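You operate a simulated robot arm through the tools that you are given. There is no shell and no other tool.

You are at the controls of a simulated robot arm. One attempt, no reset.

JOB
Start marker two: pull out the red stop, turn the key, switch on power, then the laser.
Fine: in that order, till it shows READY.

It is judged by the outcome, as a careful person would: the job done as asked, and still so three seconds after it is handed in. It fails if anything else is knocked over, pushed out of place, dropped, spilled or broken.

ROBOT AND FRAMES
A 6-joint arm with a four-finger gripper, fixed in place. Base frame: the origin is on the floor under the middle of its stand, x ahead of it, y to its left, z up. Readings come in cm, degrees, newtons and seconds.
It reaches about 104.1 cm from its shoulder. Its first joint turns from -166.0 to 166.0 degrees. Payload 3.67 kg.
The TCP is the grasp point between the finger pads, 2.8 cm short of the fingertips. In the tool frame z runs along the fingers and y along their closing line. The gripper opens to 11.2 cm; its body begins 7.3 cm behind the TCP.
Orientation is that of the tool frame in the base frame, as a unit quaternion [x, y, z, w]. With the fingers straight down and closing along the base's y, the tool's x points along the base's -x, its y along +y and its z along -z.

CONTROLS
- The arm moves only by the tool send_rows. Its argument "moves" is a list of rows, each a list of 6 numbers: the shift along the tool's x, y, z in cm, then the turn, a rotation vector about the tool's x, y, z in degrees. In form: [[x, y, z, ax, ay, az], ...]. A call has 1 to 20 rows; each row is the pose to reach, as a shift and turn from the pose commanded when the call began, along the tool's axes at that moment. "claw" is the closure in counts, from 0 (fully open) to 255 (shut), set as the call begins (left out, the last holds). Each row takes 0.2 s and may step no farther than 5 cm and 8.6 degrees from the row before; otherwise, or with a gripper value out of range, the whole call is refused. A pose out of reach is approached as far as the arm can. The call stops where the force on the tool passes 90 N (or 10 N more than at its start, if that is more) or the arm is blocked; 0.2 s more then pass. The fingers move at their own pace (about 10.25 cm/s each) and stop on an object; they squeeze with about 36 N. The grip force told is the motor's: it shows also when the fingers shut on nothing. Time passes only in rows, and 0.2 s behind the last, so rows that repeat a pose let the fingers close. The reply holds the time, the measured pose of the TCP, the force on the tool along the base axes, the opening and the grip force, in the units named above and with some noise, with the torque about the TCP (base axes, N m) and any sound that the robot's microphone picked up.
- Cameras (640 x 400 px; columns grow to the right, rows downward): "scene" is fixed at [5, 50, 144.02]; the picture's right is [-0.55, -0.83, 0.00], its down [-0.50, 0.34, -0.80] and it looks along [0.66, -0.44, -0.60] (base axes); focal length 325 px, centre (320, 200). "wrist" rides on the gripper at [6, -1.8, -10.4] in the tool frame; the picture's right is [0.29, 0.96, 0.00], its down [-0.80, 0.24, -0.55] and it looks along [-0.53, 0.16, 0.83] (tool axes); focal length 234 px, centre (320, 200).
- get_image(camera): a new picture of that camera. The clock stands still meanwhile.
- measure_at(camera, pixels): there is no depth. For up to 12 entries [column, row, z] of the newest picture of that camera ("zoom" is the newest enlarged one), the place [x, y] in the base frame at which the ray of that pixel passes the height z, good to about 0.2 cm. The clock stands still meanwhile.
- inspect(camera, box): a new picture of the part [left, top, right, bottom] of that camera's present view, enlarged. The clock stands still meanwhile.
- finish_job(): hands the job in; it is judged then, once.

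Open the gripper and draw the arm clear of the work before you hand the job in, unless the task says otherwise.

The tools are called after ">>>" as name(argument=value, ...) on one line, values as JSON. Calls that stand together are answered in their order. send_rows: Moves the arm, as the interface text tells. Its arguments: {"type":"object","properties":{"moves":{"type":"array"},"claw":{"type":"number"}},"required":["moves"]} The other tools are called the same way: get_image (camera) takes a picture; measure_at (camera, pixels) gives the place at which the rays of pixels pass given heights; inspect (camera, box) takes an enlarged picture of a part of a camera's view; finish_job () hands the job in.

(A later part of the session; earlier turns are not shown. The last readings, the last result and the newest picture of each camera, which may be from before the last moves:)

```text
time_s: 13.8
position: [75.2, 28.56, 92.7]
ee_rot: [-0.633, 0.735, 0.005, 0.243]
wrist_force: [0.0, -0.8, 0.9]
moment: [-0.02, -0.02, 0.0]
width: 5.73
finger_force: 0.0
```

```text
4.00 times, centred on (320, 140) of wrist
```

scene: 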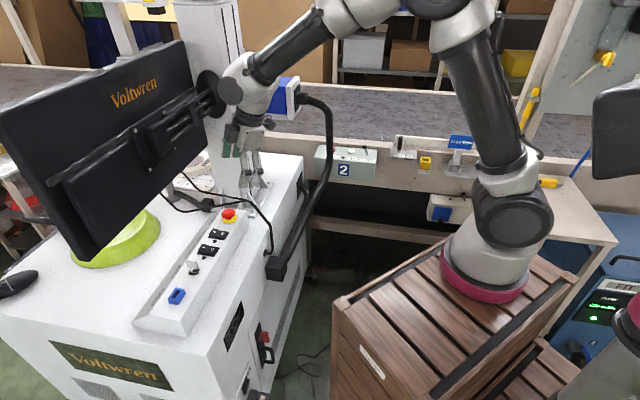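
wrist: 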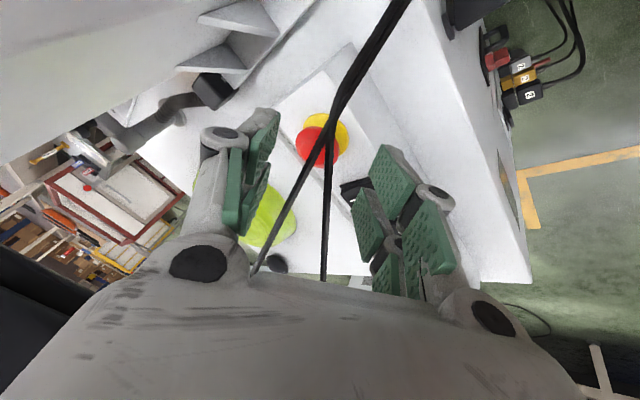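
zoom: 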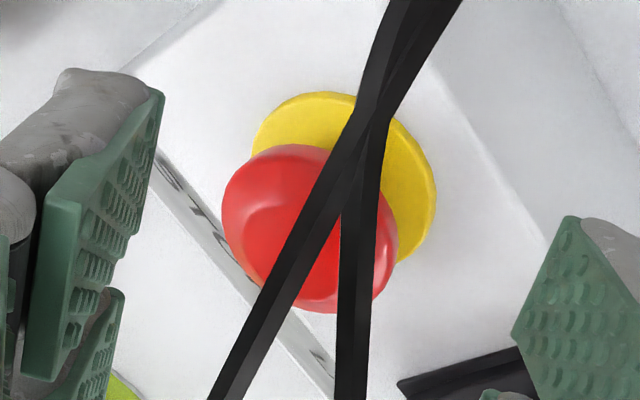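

The dome is within about 0.1 cm of the finger midline and the cables sit near ±1.1 cm. I'll descend another 4.5 cm.

>>> send_rows(moves=[[0, 0, 1.2, 0, 0, 0], [0, 0, 2.4, 0, 0, 0], [0, 0, 3.5, 0, 0, 0], [0, 0, 4.5, 0, 0, 0]])

>>> get_image(camera="wrist")

>>> inspect(camera="scene", box=[200, 170, 280, 250])

>>> inspect(camera="wrist", box=[230, 90, 410, 290])

```text
time_s: 14.8
position: [76.86, 29.83, 88.79]
ee_rot: [-0.633, 0.735, 0.004, 0.243]
wrist_force: [0.2, 0.0, 0.2]
moment: [0.02, -0.01, 0.01]
width: 5.71
finger_force: 0.1
```

```text
taken
```

wrist: 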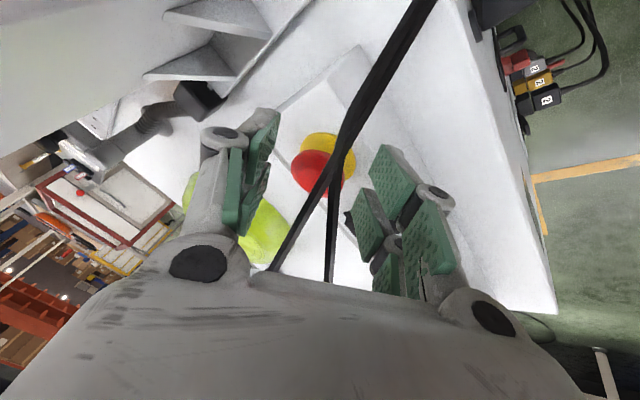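

```text
5.00 times, centred on (240, 210) of scene
```

zoom: 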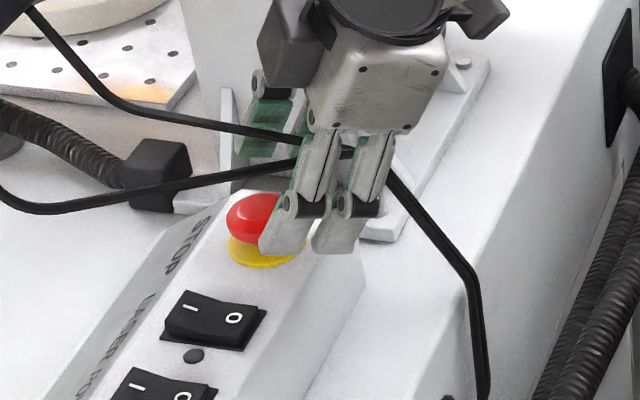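

```text
2.00 times, centred on (320, 190) of wrist
```

zoom: 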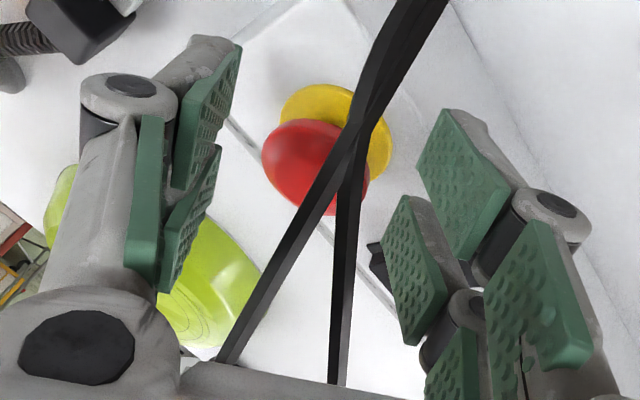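

Everything is lined up: the dome centre is 4.1 cm ahead of the TCP and cables are clear under the palm. I'll descend the last 2.1 cm with a 0.15 cm centring correction and watch the force.

>>> send_rows(moves=[[0, 0.08, 0.7, 0, 0, 0], [0, 0.15, 1.4, 0, 0, 0], [0, 0.15, 2.1, 0, 0, 0]])

>>> inspect(camera="wrist", box=[230, 90, 410, 290])

>>> inspect(camera="scene", box=[200, 180, 280, 240])

```text
time_s: 15.6
position: [77.43, 30.7, 86.91]
ee_rot: [-0.633, 0.735, 0.005, 0.243]
wrist_force: [-18.0, -4.9, 18.3]
moment: [-0.06, 1.04, 0.19]
width: 7.01
finger_force: 10.0
```

```text
2.00 times, centred on (320, 190) of wrist
```

zoom: 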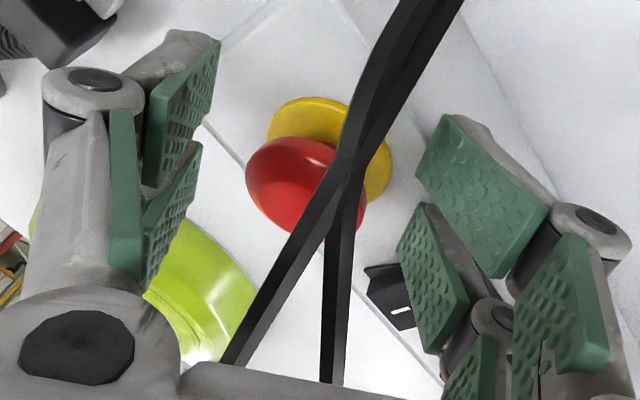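

```text
6.67 times, centred on (240, 210) of scene
```

zoom: 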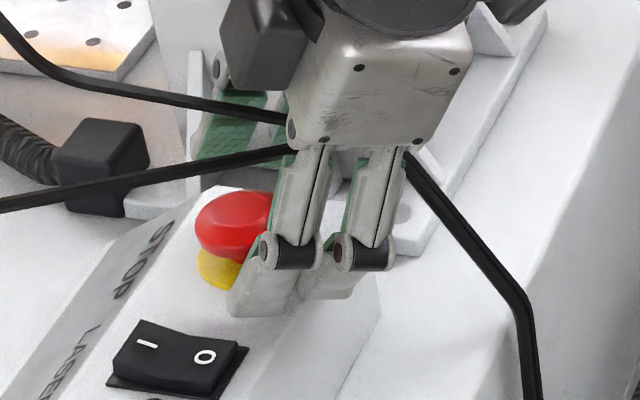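

The -x fingertips met the panel's edge and were spread to 7.0 cm (force about 26 N), so I'm slightly too deep. I'll back off 1 cm, shift 0.3 cm toward +y, narrow to about 5 cm, and come down again 0.35 cm shallower.

>>> send_rows(moves=[[0, 0, -0.6, 0, 0, 0], [-0.1, 0, -1.2, 0, 0, 0], [-0.3, 0, -1.2, 0, 0, 0]], claw=141)

>>> inspect(camera="wrist", box=[230, 90, 410, 290])

>>> inspect(camera="scene", box=[200, 180, 280, 240])

```text
time_s: 16.4
position: [77.2, 30.61, 88.1]
ee_rot: [-0.632, 0.736, 0.005, 0.243]
wrist_force: [0.2, 0.2, 0.0]
moment: [-0.01, -0.02, -0.01]
width: 5.01
finger_force: 0.2
```

```text
2.00 times, centred on (320, 190) of wrist
```

zoom: 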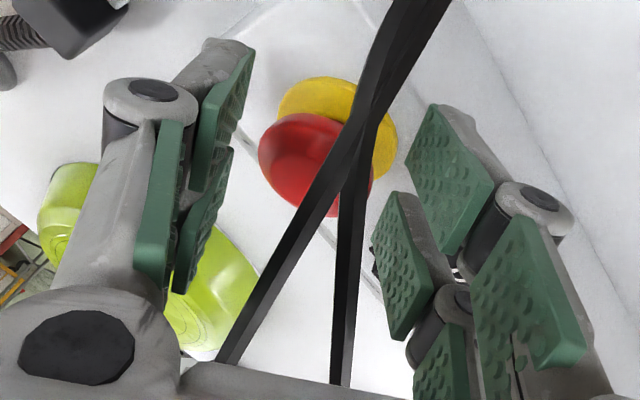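

```text
6.67 times, centred on (240, 210) of scene
```

zoom: 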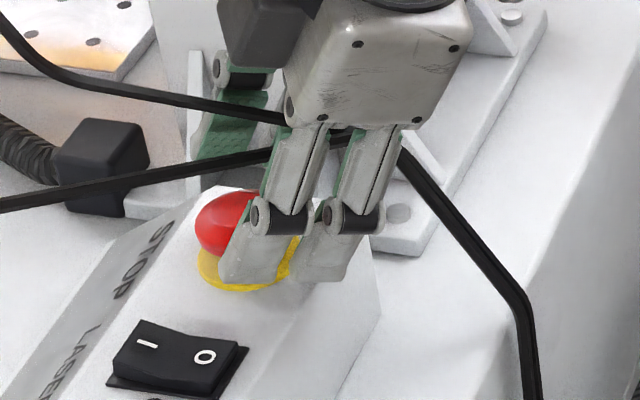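

Fingers are free again (5.0 cm, no force) and the dome is centred. I'll lower 0.85 cm, which leaves the tips about 0.5 cm past the dome's widest level.

>>> send_rows(moves=[[0, 0.04, 0.45, 0, 0, 0], [0, 0.08, 0.85, 0, 0, 0]])

>>> inspect(camera="wrist", box=[230, 90, 410, 290])

>>> inspect(camera="scene", box=[200, 180, 280, 240])

```text
time_s: 17.0
position: [77.16, 30.9, 87.41]
ee_rot: [-0.634, 0.735, 0.005, 0.242]
wrist_force: [-9.9, -4.2, 15.4]
moment: [-0.15, 0.72, 0.06]
width: 5.52
finger_force: 4.3
```

```text
2.00 times, centred on (320, 190) of wrist
```

zoom: 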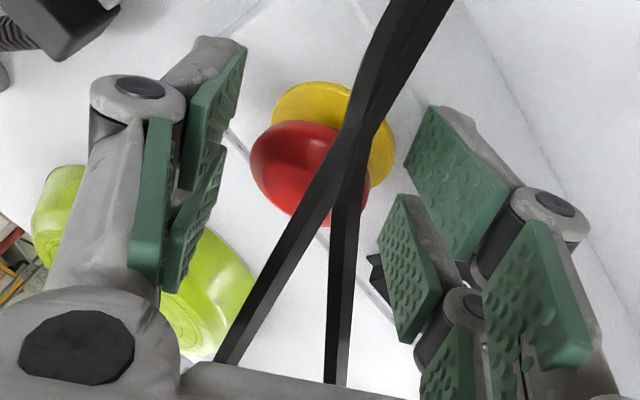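

```text
6.67 times, centred on (240, 210) of scene
```

zoom: 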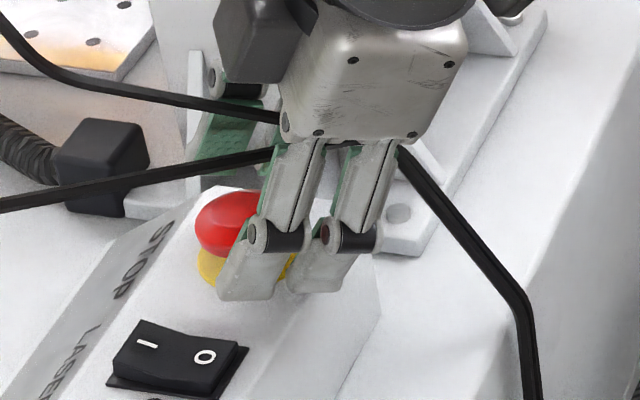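

The lower fingertips touch the panel again (18 N). I'll raise 0.4 cm so they clear it, then close on the dome; its side is still within the pads there.

>>> send_rows(moves=[[0, 0, -0.2, 0, 0, 0], [0, 0, -0.4, 0, 0, 0], [0, 0, -0.4, 0, 0, 0]], claw=141)

>>> send_rows(moves=[[0, 0, 0, 0, 0, 0], [0, 0, 0, 0, 0, 0], [0, 0, 0, 0, 0, 0], [0, 0, 0, 0, 0, 0]], claw=190)

>>> inspect(camera="wrist", box=[230, 90, 410, 290])

>>> inspect(camera="scene", box=[200, 180, 280, 240])

```text
time_s: 17.8
position: [77.08, 30.68, 87.56]
ee_rot: [-0.632, 0.735, 0.005, 0.243]
wrist_force: [-0.4, 0.6, 0.6]
moment: [-0.03, 0.01, 0.02]
width: 5.02
finger_force: 0.0
```

```text
time_s: 18.8
position: [77.1, 30.91, 87.48]
ee_rot: [-0.634, 0.734, 0.005, 0.243]
wrist_force: [-22.5, 4.7, 2.3]
moment: [0.08, -0.02, 0.23]
width: 3.54
finger_force: 44.7
```

```text
2.00 times, centred on (320, 190) of wrist
```

zoom: 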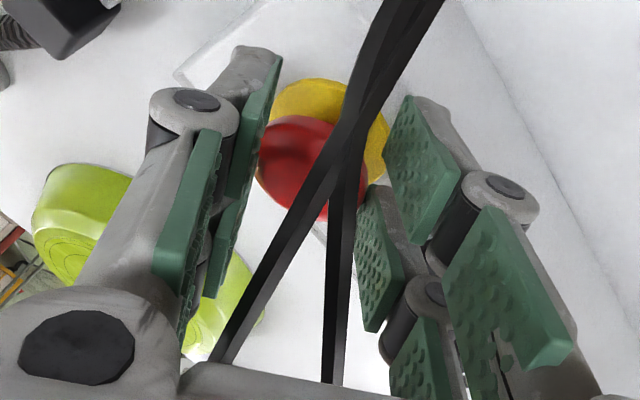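

```text
6.67 times, centred on (240, 210) of scene
```

zoom: 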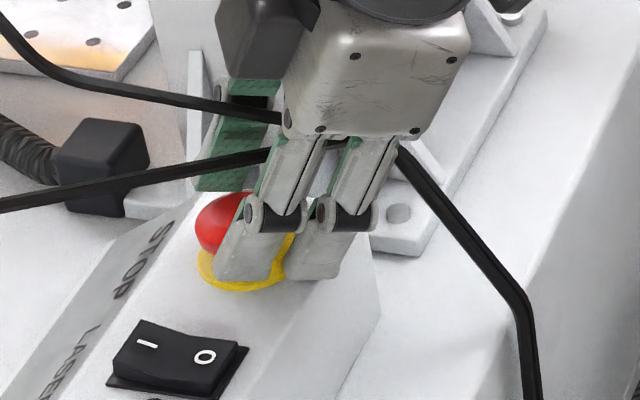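

The pads hold the dome (3.54 cm, 45 N) with the cables clear between the fingers. I'll ease the sideways load by 0.1 cm and pull straight up 0.8 cm in small steps.

>>> send_rows(moves=[[0, 0.1, 0, 0, 0, 0], [-0.07, 0.04, -0.18, 0, 0, 0], [-0.15, -0.02, -0.35, 0, 0, 0], [-0.22, -0.08, -0.53, 0, 0, 0], [-0.29, -0.14, -0.71, 0, 0, 0]])

>>> inspect(camera="scene", box=[200, 180, 280, 240])

>>> inspect(camera="wrist", box=[230, 90, 410, 290])

```text
time_s: 20.0
position: [77.06, 30.85, 88.29]
ee_rot: [-0.632, 0.736, 0.006, 0.243]
wrist_force: [-25.8, 4.0, -0.5]
moment: [0.1, 0.4, 0.17]
width: 3.42
finger_force: 45.2
```

```text
6.67 times, centred on (240, 210) of scene
```

zoom: 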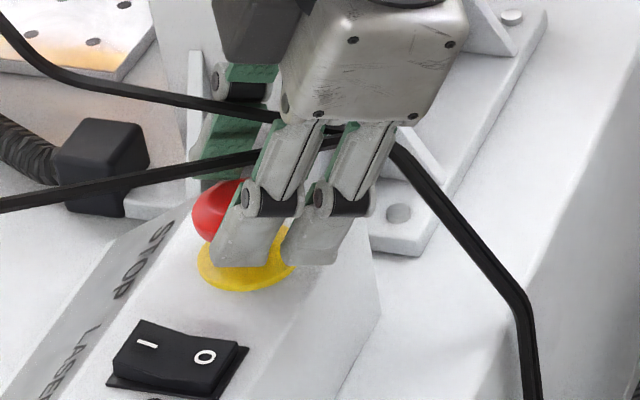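

```text
2.00 times, centred on (320, 190) of wrist
```

zoom: 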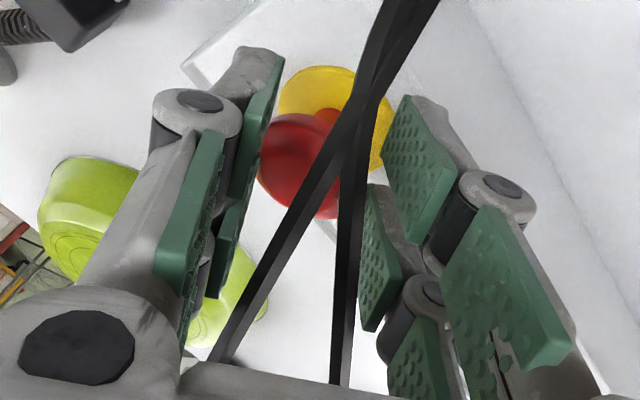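

The dome rose with the gripper: its red stem now shows above the yellow disc at about (330,120) in the zoom. I'll pull another 0.4 cm to find the end stop.

>>> send_rows(moves=[[-0.07, -0.06, -0.18, 0, 0, 0], [-0.15, -0.12, -0.35, 0, 0, 0]])

>>> inspect(camera="wrist", box=[230, 90, 410, 290])

>>> inspect(camera="scene", box=[200, 180, 280, 240])

```text
time_s: 20.6
position: [77.0, 30.93, 88.76]
ee_rot: [-0.633, 0.735, 0.004, 0.243]
wrist_force: [-28.7, 7.8, 2.2]
moment: [0.21, 0.41, 0.44]
width: 3.37
finger_force: 44.9
```

```text
2.00 times, centred on (320, 190) of wrist
```

zoom: 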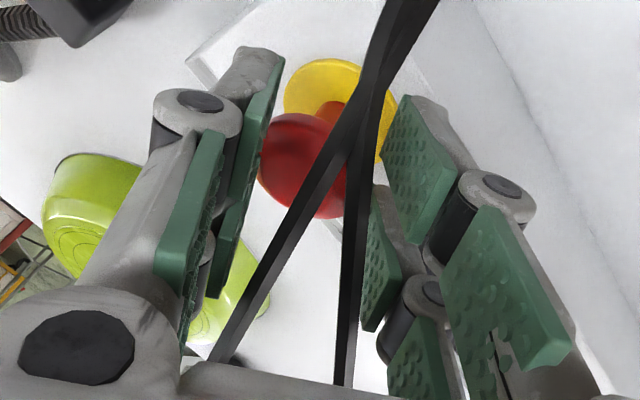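

```text
6.67 times, centred on (240, 210) of scene
```

zoom: 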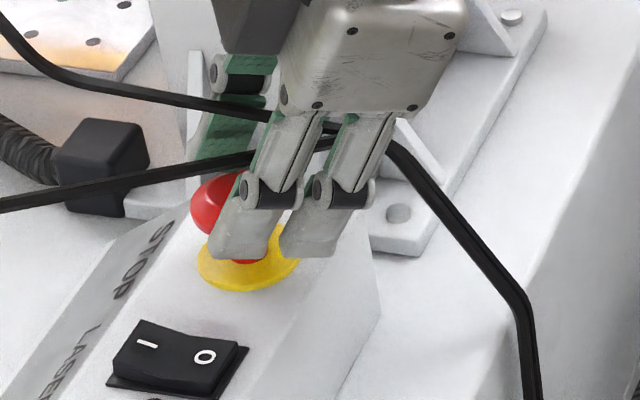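

The stem is longer still and there's no vertical resistance yet. I'll pull another 0.5 cm.

>>> send_rows(moves=[[-0.07, -0.06, -0.18, 0, 0, 0], [-0.15, -0.12, -0.35, 0, 0, 0], [-0.18, -0.15, -0.44, 0, 0, 0]])

>>> inspect(camera="wrist", box=[230, 90, 410, 290])

>>> inspect(camera="scene", box=[200, 180, 280, 240])

```text
time_s: 21.4
position: [77.03, 30.67, 89.17]
ee_rot: [-0.633, 0.736, 0.004, 0.242]
wrist_force: [-31.4, 10.8, -8.2]
moment: [0.32, 0.53, 0.25]
width: 3.4
finger_force: 44.8
```

```text
2.00 times, centred on (320, 190) of wrist
```

zoom: 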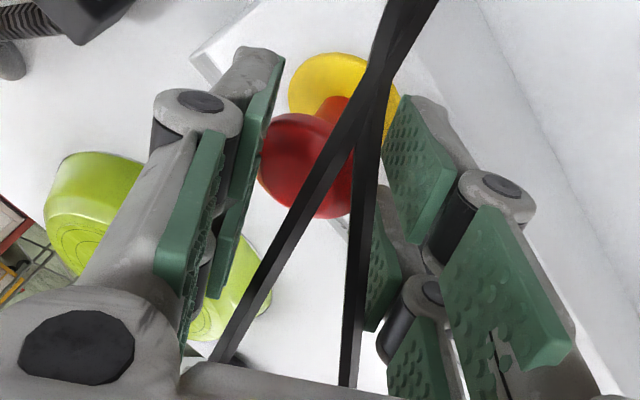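

```text
6.67 times, centred on (240, 210) of scene
```

zoom: 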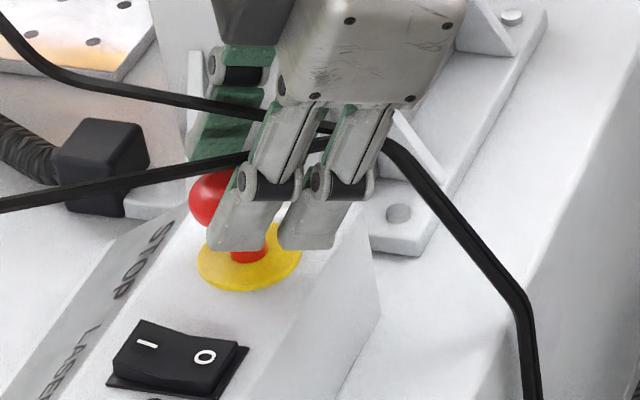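

Resistance is beginning (-8 N vertical) and the stem is well out, about 1.7 cm of travel. I'll open the fingers to 5 cm in place and see whether the stop stays out.

>>> send_rows(moves=[[0, 0, 0, 0, 0, 0], [0, 0, 0, 0, 0, 0], [0, 0, 0, 0, 0, 0]], claw=135)

>>> inspect(camera="wrist", box=[230, 90, 410, 290])

>>> inspect(camera="scene", box=[200, 180, 280, 240])

```text
time_s: 22.2
position: [77.17, 30.69, 89.22]
ee_rot: [-0.633, 0.735, 0.004, 0.242]
wrist_force: [0.2, 0.6, -0.8]
moment: [-0.02, -0.01, -0.01]
width: 5.3
finger_force: 0.0
```

```text
2.00 times, centred on (320, 190) of wrist
```

zoom: 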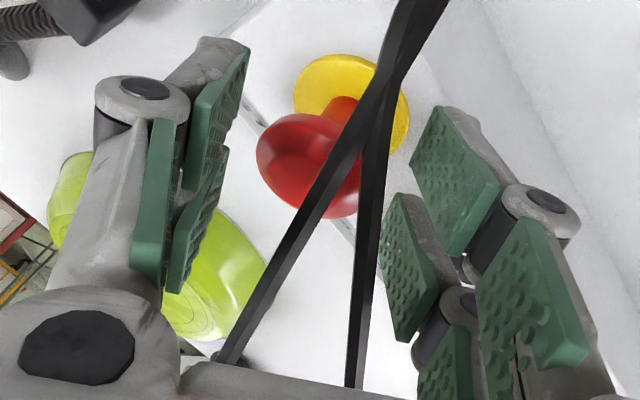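

```text
6.67 times, centred on (240, 210) of scene
```

zoom: 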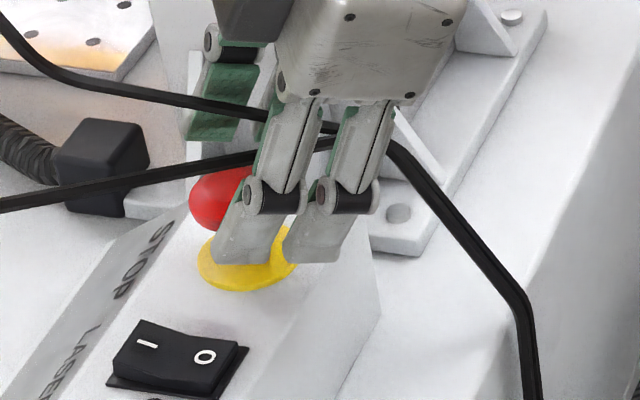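

The stop stays out with its stem showing, and the cables haven't moved. I'll open to about 7 cm and withdraw straight back along the tool axis.

>>> send_rows(moves=[[0, 0, 0, 0, 0, 0], [0, 0, -1, 0, 0, 0], [0, 0, -3, 0, 0, 0], [0, 0, -5, 0, 0, 0], [0, 0, -7, 0, 0, 0], [0, 0, -9, 0, 0, 0], [0, 0, -11, 0, 0, 0], [0, 0, -13, 0, 0, 0]], claw=90)

>>> get_image(camera="wrist")

>>> inspect(camera="scene", box=[170, 190, 270, 290])

```text
time_s: 24.0
position: [72.54, 26.73, 100.6]
ee_rot: [-0.633, 0.735, 0.005, 0.244]
wrist_force: [0.1, -0.3, -0.8]
moment: [-0.03, 0.01, -0.02]
width: 7.25
finger_force: 0.0
```

```text
taken
```

wrist: 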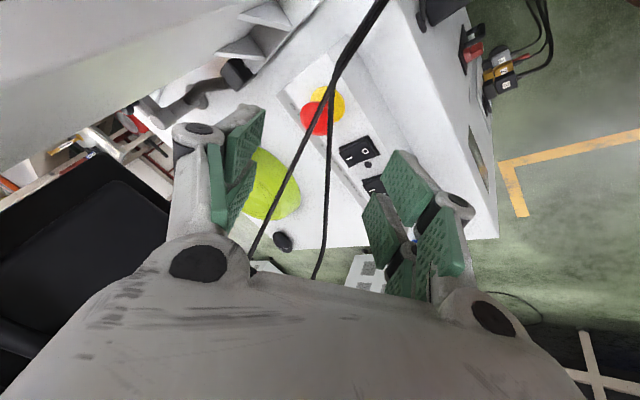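

```text
4.00 times, centred on (220, 240) of scene
```

zoom: 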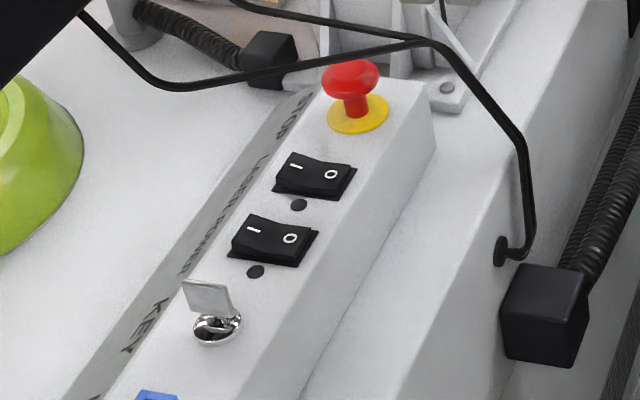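

The red stop is clearly out and staying out. Next is the key: I'll rise and swing to a vertical pose with the fingers closing along the panel's length, near (62, 36, 110), so the camera sees the key.

>>> send_rows(moves=[[-1.86, 1.48, -1.51, -1.69, 4.49, 6.14], [-3.73, 2.95, -3.02, -3.38, 8.98, 12.28], [-5.59, 4.43, -4.53, -5.07, 13.48, 18.43], [-7.45, 5.9, -6.03, -6.75, 17.97, 24.57], [-9.32, 7.38, -7.54, -8.44, 22.46, 30.71], [-11.18, 8.85, -9.05, -10.13, 26.95, 36.85]], claw=90)

>>> get_image(camera="wrist")

>>> get_image(camera="scene")

```text
time_s: 25.4
position: [62.04, 35.83, 110.16]
ee_rot: [-0.373, 0.928, -0.001, -0.001]
wrist_force: [0.0, 0.4, 0.1]
moment: [0.01, 0.01, -0.03]
width: 7.26
finger_force: 0.0
```

```text
taken
```

wrist: 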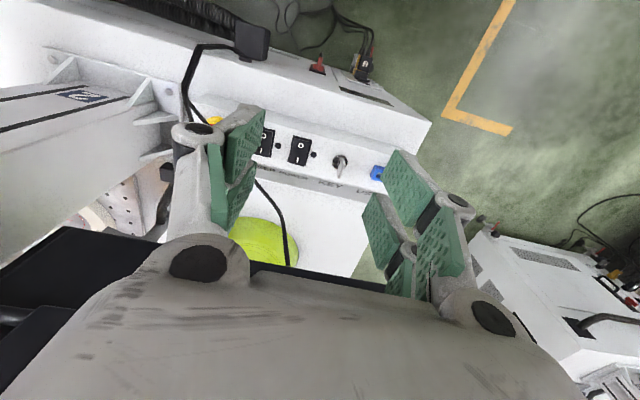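

```text
taken
```

scene: 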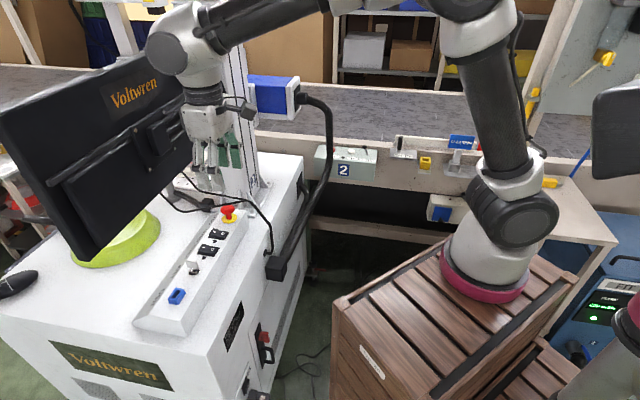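

The key is visible at about (340,160). I'll enlarge it and measure the key and neighbouring parts from both cameras.

>>> inspect(camera="wrist", box=[260, 120, 400, 210])

>>> inspect(camera="wrist", box=[315, 140, 365, 185])

>>> inspect(camera="scene", box=[175, 250, 215, 285])

```text
4.44 times, centred on (330, 165) of wrist
```

zoom: 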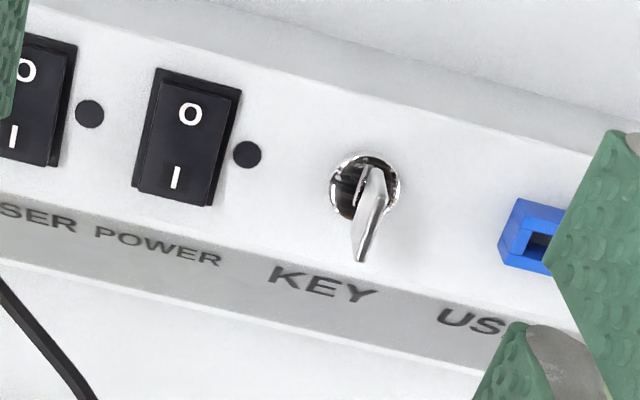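

```text
8.89 times, centred on (340, 162) of wrist
```

zoom: 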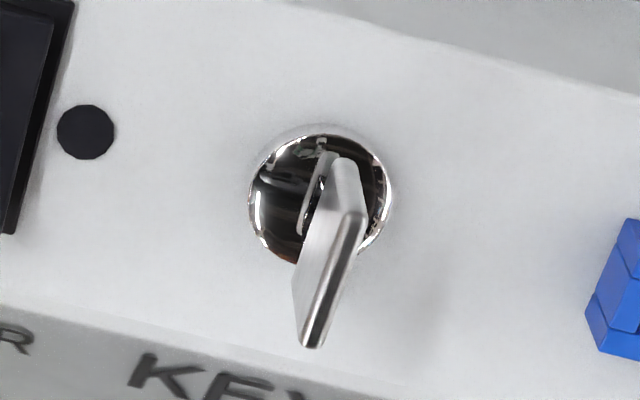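

```text
11.43 times, centred on (195, 268) of scene
```

zoom: 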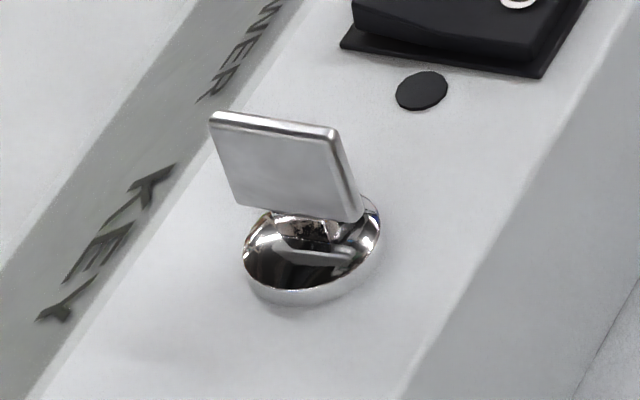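

The bow of the key is an upright plate lying across the panel. I'll measure the collar and the bow's corners from both views to get its height and axis.

>>> measure_at(camera="wrist", pixels=[[340, 162, 83.5], [340, 162, 85], [343.9, 163.7, 86], [343.9, 163.7, 89], [339.4, 178.3, 86], [339.4, 178.3, 89], [342.2, 157.5, 84], [342.2, 157.5, 87], [300, 151, 84], [380, 172, 84]])

>>> inspect(camera="wrist", box=[190, 80, 350, 190])

>>> measure_at(camera="scene", pixels=[[194.4, 271.9, 83.5], [194.4, 271.9, 85], [196.1, 262.1, 86], [196.1, 262.1, 89], [185.5, 260.4, 86], [185.5, 260.4, 89], [198.5, 269.9, 84], [198.5, 269.9, 87], [187.7, 268.4, 84], [187.7, 268.4, 87]])

```text
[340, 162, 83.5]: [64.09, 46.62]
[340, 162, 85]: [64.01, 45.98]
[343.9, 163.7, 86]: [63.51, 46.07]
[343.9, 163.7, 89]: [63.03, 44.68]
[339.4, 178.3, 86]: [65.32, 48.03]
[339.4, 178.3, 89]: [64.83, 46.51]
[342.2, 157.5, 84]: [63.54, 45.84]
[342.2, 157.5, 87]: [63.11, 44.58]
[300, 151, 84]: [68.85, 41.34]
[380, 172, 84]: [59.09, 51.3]
```

```text
3.64 times, centred on (270, 135) of wrist
```

zoom: 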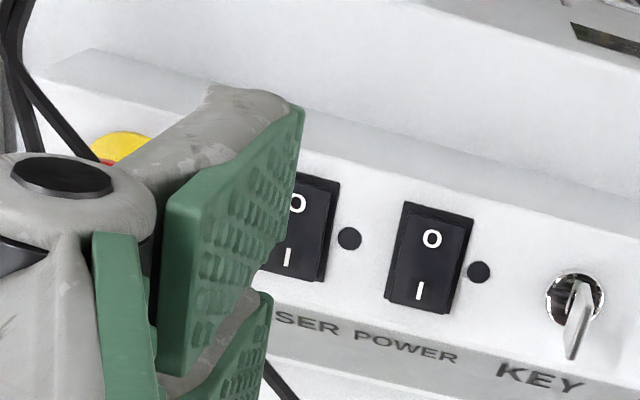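

```text
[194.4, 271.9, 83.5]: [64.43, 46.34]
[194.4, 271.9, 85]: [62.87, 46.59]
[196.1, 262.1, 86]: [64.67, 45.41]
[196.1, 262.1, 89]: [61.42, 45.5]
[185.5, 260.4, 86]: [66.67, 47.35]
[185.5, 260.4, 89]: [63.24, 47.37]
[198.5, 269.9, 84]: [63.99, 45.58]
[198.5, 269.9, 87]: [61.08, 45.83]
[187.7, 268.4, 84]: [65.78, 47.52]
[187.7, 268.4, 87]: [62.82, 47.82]
```

The key's axis is at (64.15, 46.43); its bow spans z 84.5–87.3 and lies exactly across the panel. I'll move above it at z=100, aligned so the fingers close along the panel's length, with the opening at about 5.5 cm.

>>> send_rows(moves=[[-1.77, 1.24, 1.0, 0, 0, -0.24], [-3.54, 2.48, 2.5, 0, 0, -0.48], [-5.32, 3.71, 4.5, 0, 0, -0.72], [-7.09, 4.95, 7.0, 0, 0, -0.96], [-8.86, 6.19, 10.16, 0, 0, -1.2]], claw=130)

>>> get_image(camera="wrist")

>>> get_image(camera="scene")

```text
time_s: 26.6
position: [63.69, 46.39, 99.92]
ee_rot: [-0.382, 0.924, 0.0, -0.001]
wrist_force: [0.2, -0.5, 1.0]
moment: [0.04, -0.04, 0.01]
width: 5.51
finger_force: 0.1
```

```text
taken
```

wrist: 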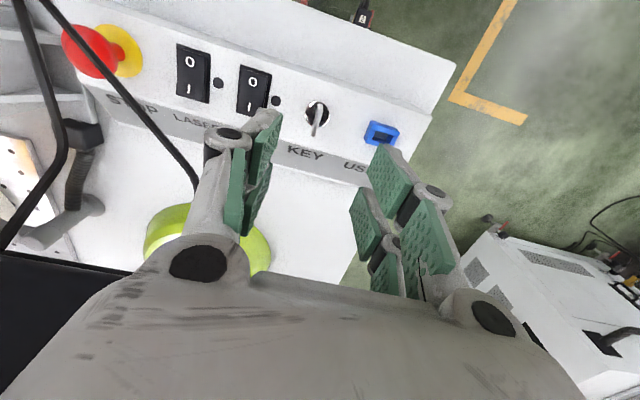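

```text
taken
```

scene: 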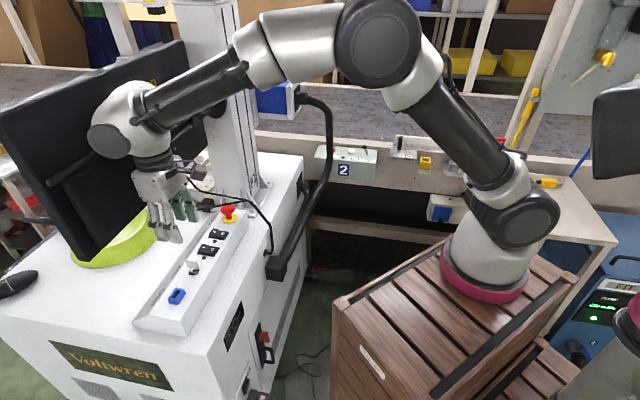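

The key sits at about (317,113), between the fingers. I'll hold for a moment to settle and enlarge to check alignment.

>>> send_rows(moves=[[0, 0, 0, 0, 0, 0]])

>>> inspect(camera="wrist", box=[270, 80, 370, 160])

>>> measure_at(camera="zoom", pixels=[[300, 200, 84], [320, 200, 87]])

```text
time_s: 27.0
position: [63.79, 46.53, 99.92]
ee_rot: [-0.382, 0.924, -0.001, 0.0]
wrist_force: [-0.7, 0.0, 0.2]
moment: [0.04, 0.01, 0.01]
width: 5.51
finger_force: 0.1
```

```text
5.00 times, centred on (320, 120) of wrist
```

zoom: 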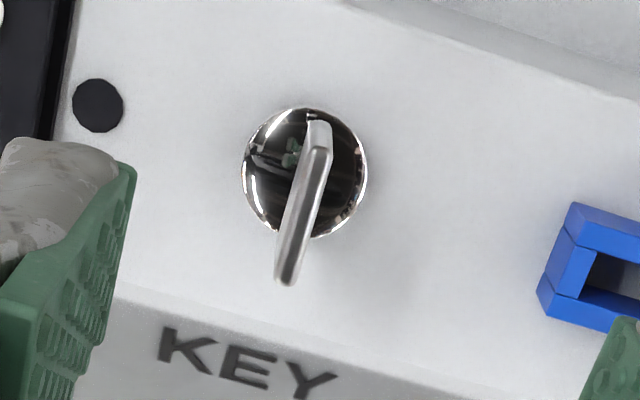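

```text
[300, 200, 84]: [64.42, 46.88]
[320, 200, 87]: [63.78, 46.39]
```

I'll measure the bow's top-edge ends and the collar centre in this enlarged view.

>>> measure_at(camera="zoom", pixels=[[324, 150, 87.3], [287, 281, 87.3], [304.5, 215, 87.3], [304, 172, 83.9], [315, 120, 84.5], [97, 105, 83.4]])

```text
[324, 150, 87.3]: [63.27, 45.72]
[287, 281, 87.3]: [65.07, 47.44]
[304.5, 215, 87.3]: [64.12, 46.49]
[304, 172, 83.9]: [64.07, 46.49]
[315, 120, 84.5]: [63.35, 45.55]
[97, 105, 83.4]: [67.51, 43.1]
```

The key axis is at (64.1, 46.5); I need small corrections (-0.27, -0.23 cm in tool x, y). I'll descend 9 cm with those applied.

>>> send_rows(moves=[[-0.13, -0.12, 2.5, 0, 0, 0], [-0.27, -0.23, 5, 0, 0, 0], [-0.27, -0.23, 7.2, 0, 0, 0], [-0.27, -0.23, 9, 0, 0, 0], [-0.27, -0.23, 9, 0, 0, 0]])

>>> get_image(camera="wrist")

>>> inspect(camera="scene", box=[130, 190, 250, 310])

```text
time_s: 28.2
position: [64.38, 46.55, 90.79]
ee_rot: [-0.383, 0.924, -0.002, -0.001]
wrist_force: [-0.3, 0.2, 1.0]
moment: [0.01, 0.02, 0.01]
width: 5.47
finger_force: 0.0
```

```text
taken
```

wrist: 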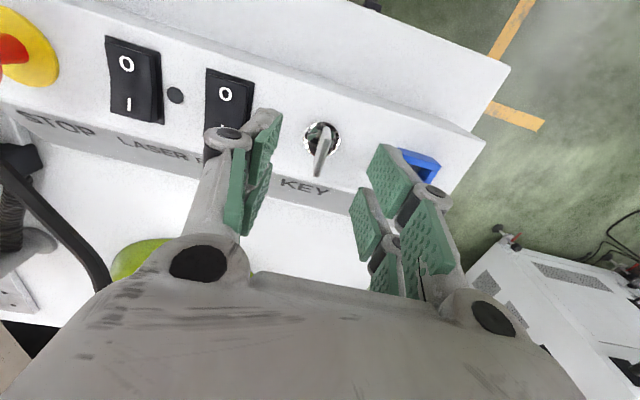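

```text
3.33 times, centred on (190, 250) of scene
```

zoom: 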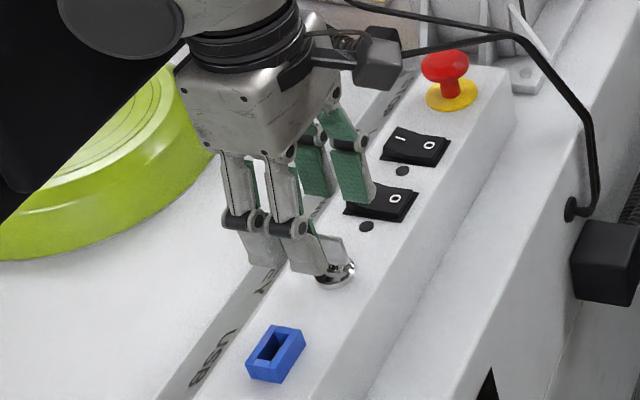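

The fingers straddle the key (bow at about (321,148)). I'll check the alignment once more in an enlargement before the last 2.7 cm.

>>> inspect(camera="wrist", box=[270, 110, 370, 190])

>>> measure_at(camera="zoom", pixels=[[320, 200, 87.3], [320, 120, 84]])

```text
5.00 times, centred on (320, 150) of wrist
```

zoom: 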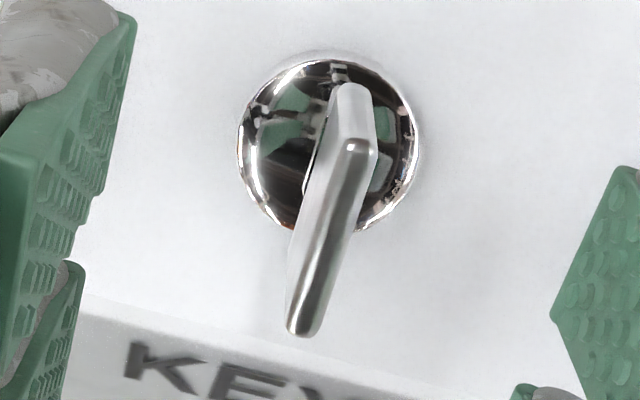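

```text
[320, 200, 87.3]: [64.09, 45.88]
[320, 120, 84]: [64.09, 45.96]
```

The bow is parallel to the pads and only about 0.25 cm off along its width. I'll apply that correction, lower 2.8 cm so the pads cover the bow, and then close gently.

>>> send_rows(moves=[[0.22, 0.12, 0.8, 0, 0, 0], [0.22, 0.12, 1.6, 0, 0, 0], [0.22, 0.12, 2.3, 0, 0, 0], [0.22, 0.12, 2.8, 0, 0, 0], [0.22, 0.12, 2.8, 0, 0, 0]])

>>> inspect(camera="wrist", box=[240, 100, 400, 240])

>>> inspect(camera="scene", box=[160, 220, 230, 300])

```text
time_s: 29.4
position: [64.17, 46.48, 88.05]
ee_rot: [-0.382, 0.924, -0.002, -0.001]
wrist_force: [0.0, 0.1, 0.3]
moment: [0.02, 0.04, -0.01]
width: 5.49
finger_force: 0.0
```

```text
2.86 times, centred on (320, 170) of wrist
```

zoom: 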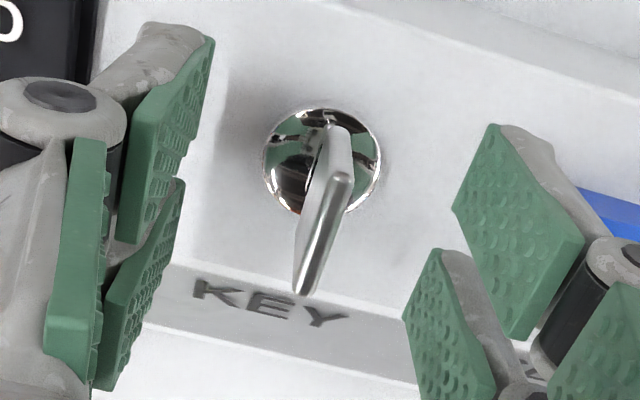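

```text
5.00 times, centred on (195, 260) of scene
```

zoom: 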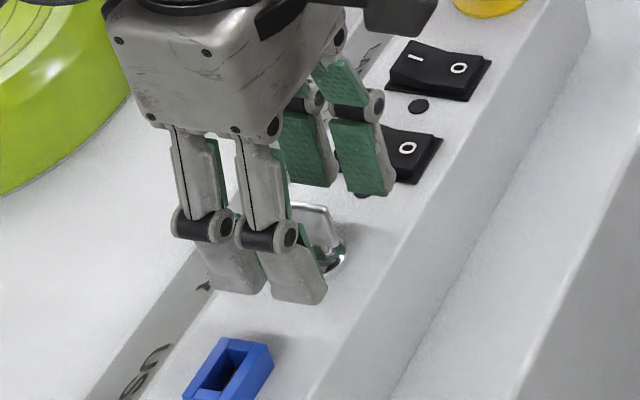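

The pads straddle the bow evenly. I'll close on the key.

>>> send_rows(moves=[[0, 0, 0, 0, 0, 0], [0, 0, 0, 0, 0, 0], [0, 0, 0, 0, 0, 0]], claw=255)

>>> inspect(camera="wrist", box=[240, 100, 400, 240])

>>> inspect(camera="scene", box=[160, 220, 230, 300])

```text
time_s: 30.2
position: [64.16, 46.51, 87.98]
ee_rot: [-0.384, 0.923, -0.002, -0.001]
wrist_force: [-0.6, 1.3, -1.1]
moment: [0.2, -0.15, 0.03]
width: 0.6
finger_force: 41.7
```

```text
2.86 times, centred on (320, 170) of wrist
```

zoom: 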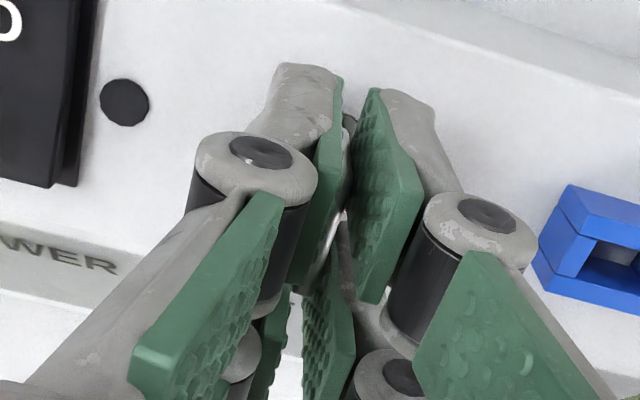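

```text
5.00 times, centred on (195, 260) of scene
```

zoom: 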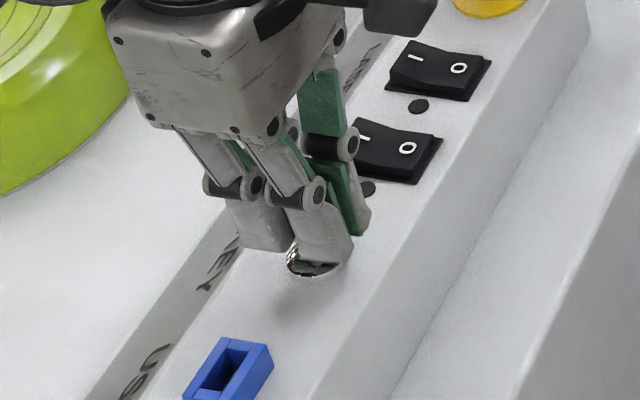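

The key is gripped (0.6 cm, 42 N). I'll start turning clockwise seen from above (positive about tool z) by a small 16° to feel the torque.

>>> send_rows(moves=[[0, 0, 0, 0, 0, 5], [0, 0, 0, 0, 0, 10], [0, 0, 0, 0, 0, 16]])

>>> inspect(camera="scene", box=[160, 220, 230, 300])

```text
time_s: 31.0
position: [64.13, 46.45, 88.06]
ee_rot: [-0.25, 0.968, -0.001, -0.002]
wrist_force: [-8.0, -1.2, -10.3]
moment: [0.5, -0.78, -0.02]
width: 0.59
finger_force: 41.9
```

```text
5.00 times, centred on (195, 260) of scene
```

zoom: 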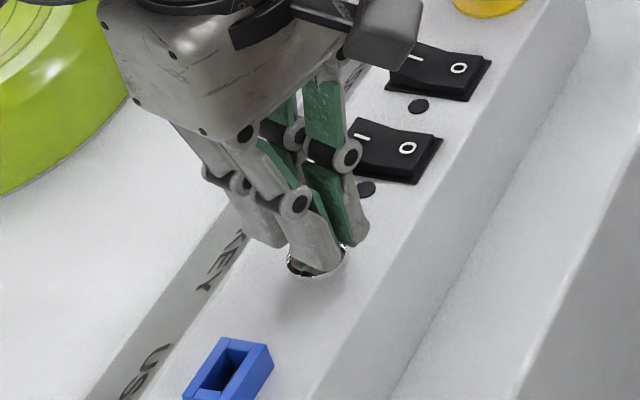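

The tool turned 16° with almost no twisting resistance, so clockwise seems right. I'll continue to about 60° and check.

>>> send_rows(moves=[[0, 0, 0, 0, 0, 7], [0, 0, 0, 0, 0, 14], [0, 0, 0, 0, 0, 21], [0, 0, 0, 0, 0, 28], [0, 0, 0, 0, 0, 35], [0, 0, 0, 0, 0, 42]])

>>> inspect(camera="scene", box=[160, 220, 230, 300])

>>> inspect(camera="wrist", box=[240, 100, 400, 240])

```text
time_s: 32.4
position: [64.1, 46.48, 88.05]
ee_rot: [0.114, 0.994, -0.002, -0.001]
wrist_force: [-9.5, -6.1, 2.0]
moment: [0.15, 1.43, 0.02]
width: 0.59
finger_force: 42.2
```

```text
5.00 times, centred on (195, 260) of scene
```

zoom: 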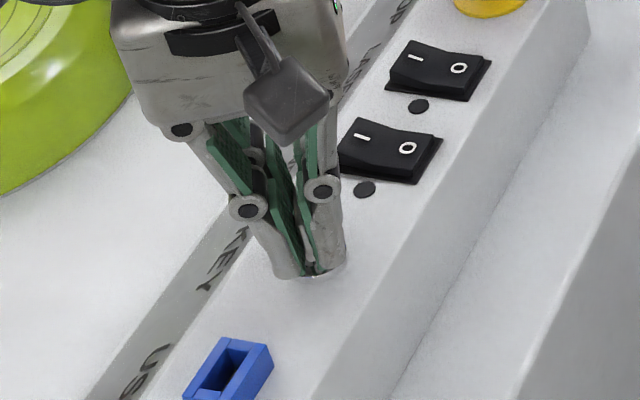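

```text
2.86 times, centred on (320, 170) of wrist
```

zoom: 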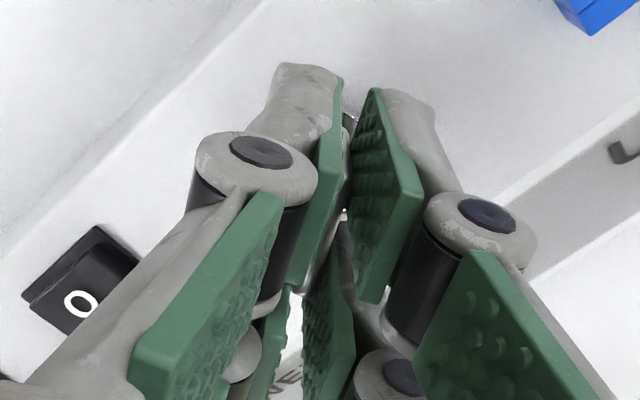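

58° turned with the bow still square between the pads and no twisting resistance. I'll continue toward 90°.

>>> send_rows(moves=[[0, 0, 0, 0, 0, 7], [0, 0, 0, 0, 0, 14], [0, 0, 0, 0, 0, 21], [0, 0, 0, 0, 0, 27], [0, 0, 0, 0, 0, 32]])

>>> inspect(camera="scene", box=[160, 220, 230, 300])

>>> inspect(camera="wrist", box=[240, 100, 400, 240])

```text
time_s: 33.6
position: [64.15, 46.44, 88.04]
ee_rot: [0.383, 0.924, -0.002, 0.001]
wrist_force: [-9.4, -8.5, -2.5]
moment: [-0.44, -0.07, 1.31]
width: 0.87
finger_force: 44.9
```

```text
5.00 times, centred on (195, 260) of scene
```

zoom: 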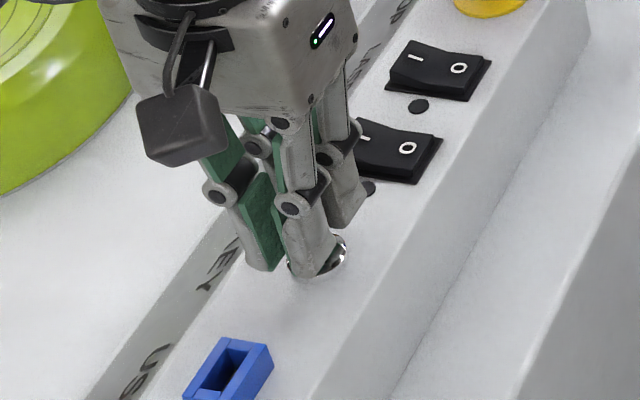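

```text
2.86 times, centred on (320, 170) of wrist
```

zoom: 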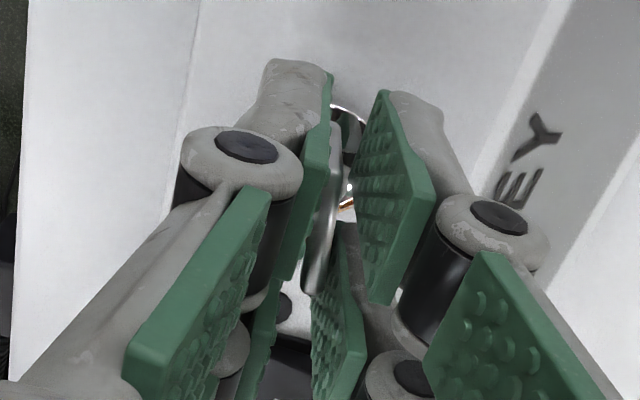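

At 90° I met a firm stop: 1.3 N·m of resistance and the pads spread slightly to 0.87 cm. The key has reached its end position; I'll open the fingers to release it.

>>> send_rows(moves=[[0, 0, 0, 0, 0, -3], [0, 0, 0, 0, 0, -3], [0, 0, 0, 0, 0, -3]], claw=141)

>>> inspect(camera="wrist", box=[240, 100, 400, 240])

>>> inspect(camera="scene", box=[160, 220, 230, 300])

```text
time_s: 34.4
position: [64.3, 46.5, 88.06]
ee_rot: [0.358, 0.934, 0.0, 0.0]
wrist_force: [0.5, -0.7, -1.0]
moment: [-0.04, 0.01, -0.01]
width: 5.0
finger_force: 0.0
```

```text
2.86 times, centred on (320, 170) of wrist
```

zoom: 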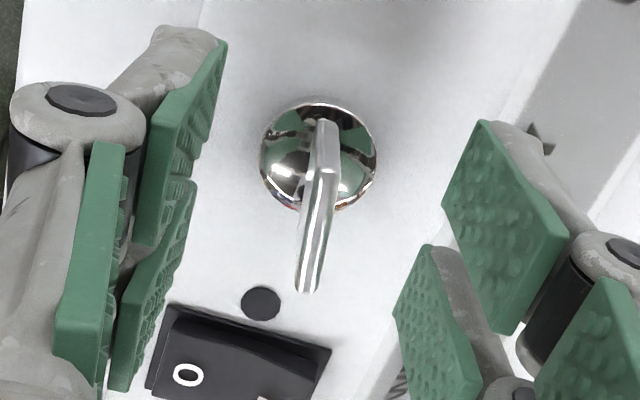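

```text
5.00 times, centred on (195, 260) of scene
```

zoom: 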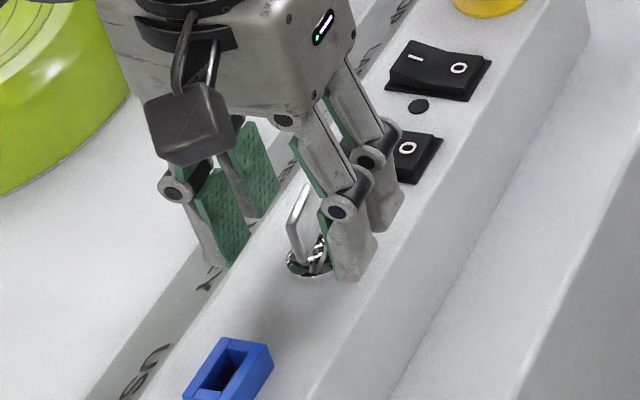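

The key stayed turned (about 80°, bow now nearly along the panel). I'll lift straight off it to about z=103.

>>> send_rows(moves=[[0, 0, -1.5, 0, 0, 0], [0, 0, -4, 0, 0, 0], [0, 0, -7, 0, 0, 0], [0, 0, -10, 0, 0, 0], [0, 0, -13, 0, 0, 0], [0, 0, -15, 0, 0, 0]])

>>> get_image(camera="wrist")

>>> inspect(camera="scene", box=[150, 190, 270, 310])

```text
time_s: 35.8
position: [64.18, 46.34, 103.18]
ee_rot: [0.358, 0.934, -0.003, 0.0]
wrist_force: [0.9, -1.0, 0.2]
moment: [-0.01, -0.02, -0.02]
width: 5.0
finger_force: 0.0
```

```text
taken
```

wrist: 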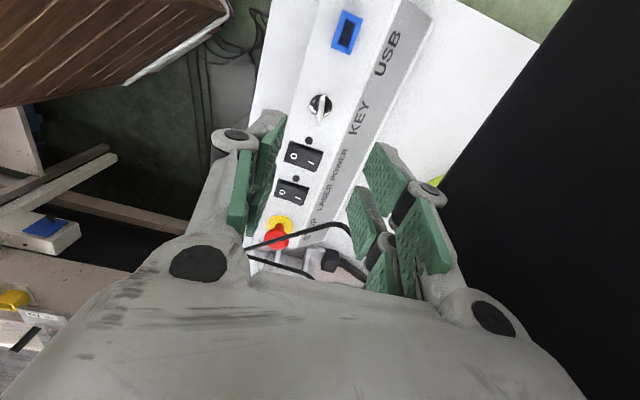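

```text
3.33 times, centred on (210, 250) of scene
```

zoom: 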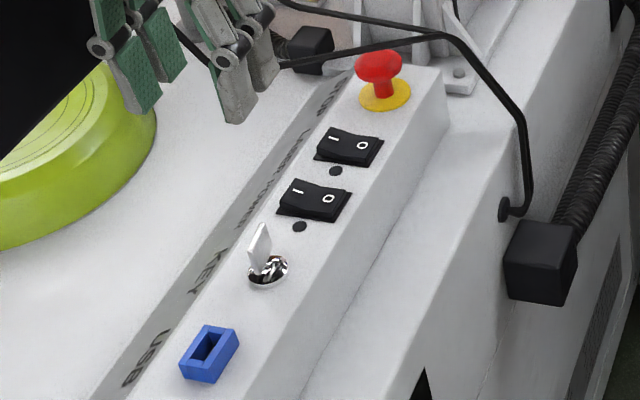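

The key now stands along the panel. I'll enlarge it in the wrist view to read its final angle.

>>> inspect(camera="wrist", box=[280, 70, 370, 150])

>>> measure_at(camera="zoom", pixels=[[320, 200, 84], [320, 200, 87.3]])

```text
5.00 times, centred on (325, 110) of wrist
```

zoom: 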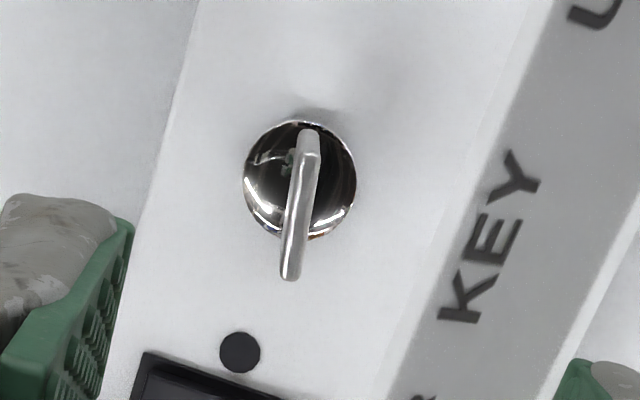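

```text
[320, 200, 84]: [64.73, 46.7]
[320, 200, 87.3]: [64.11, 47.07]
```

I'll measure the two ends of the bow's top edge.

>>> measure_at(camera="zoom", pixels=[[312, 158, 87.3], [291, 278, 87.3], [301, 180, 83.9], [239, 352, 83.4]])

```text
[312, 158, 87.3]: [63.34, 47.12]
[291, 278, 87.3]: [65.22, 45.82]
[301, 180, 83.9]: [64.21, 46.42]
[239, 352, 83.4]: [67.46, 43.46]
```

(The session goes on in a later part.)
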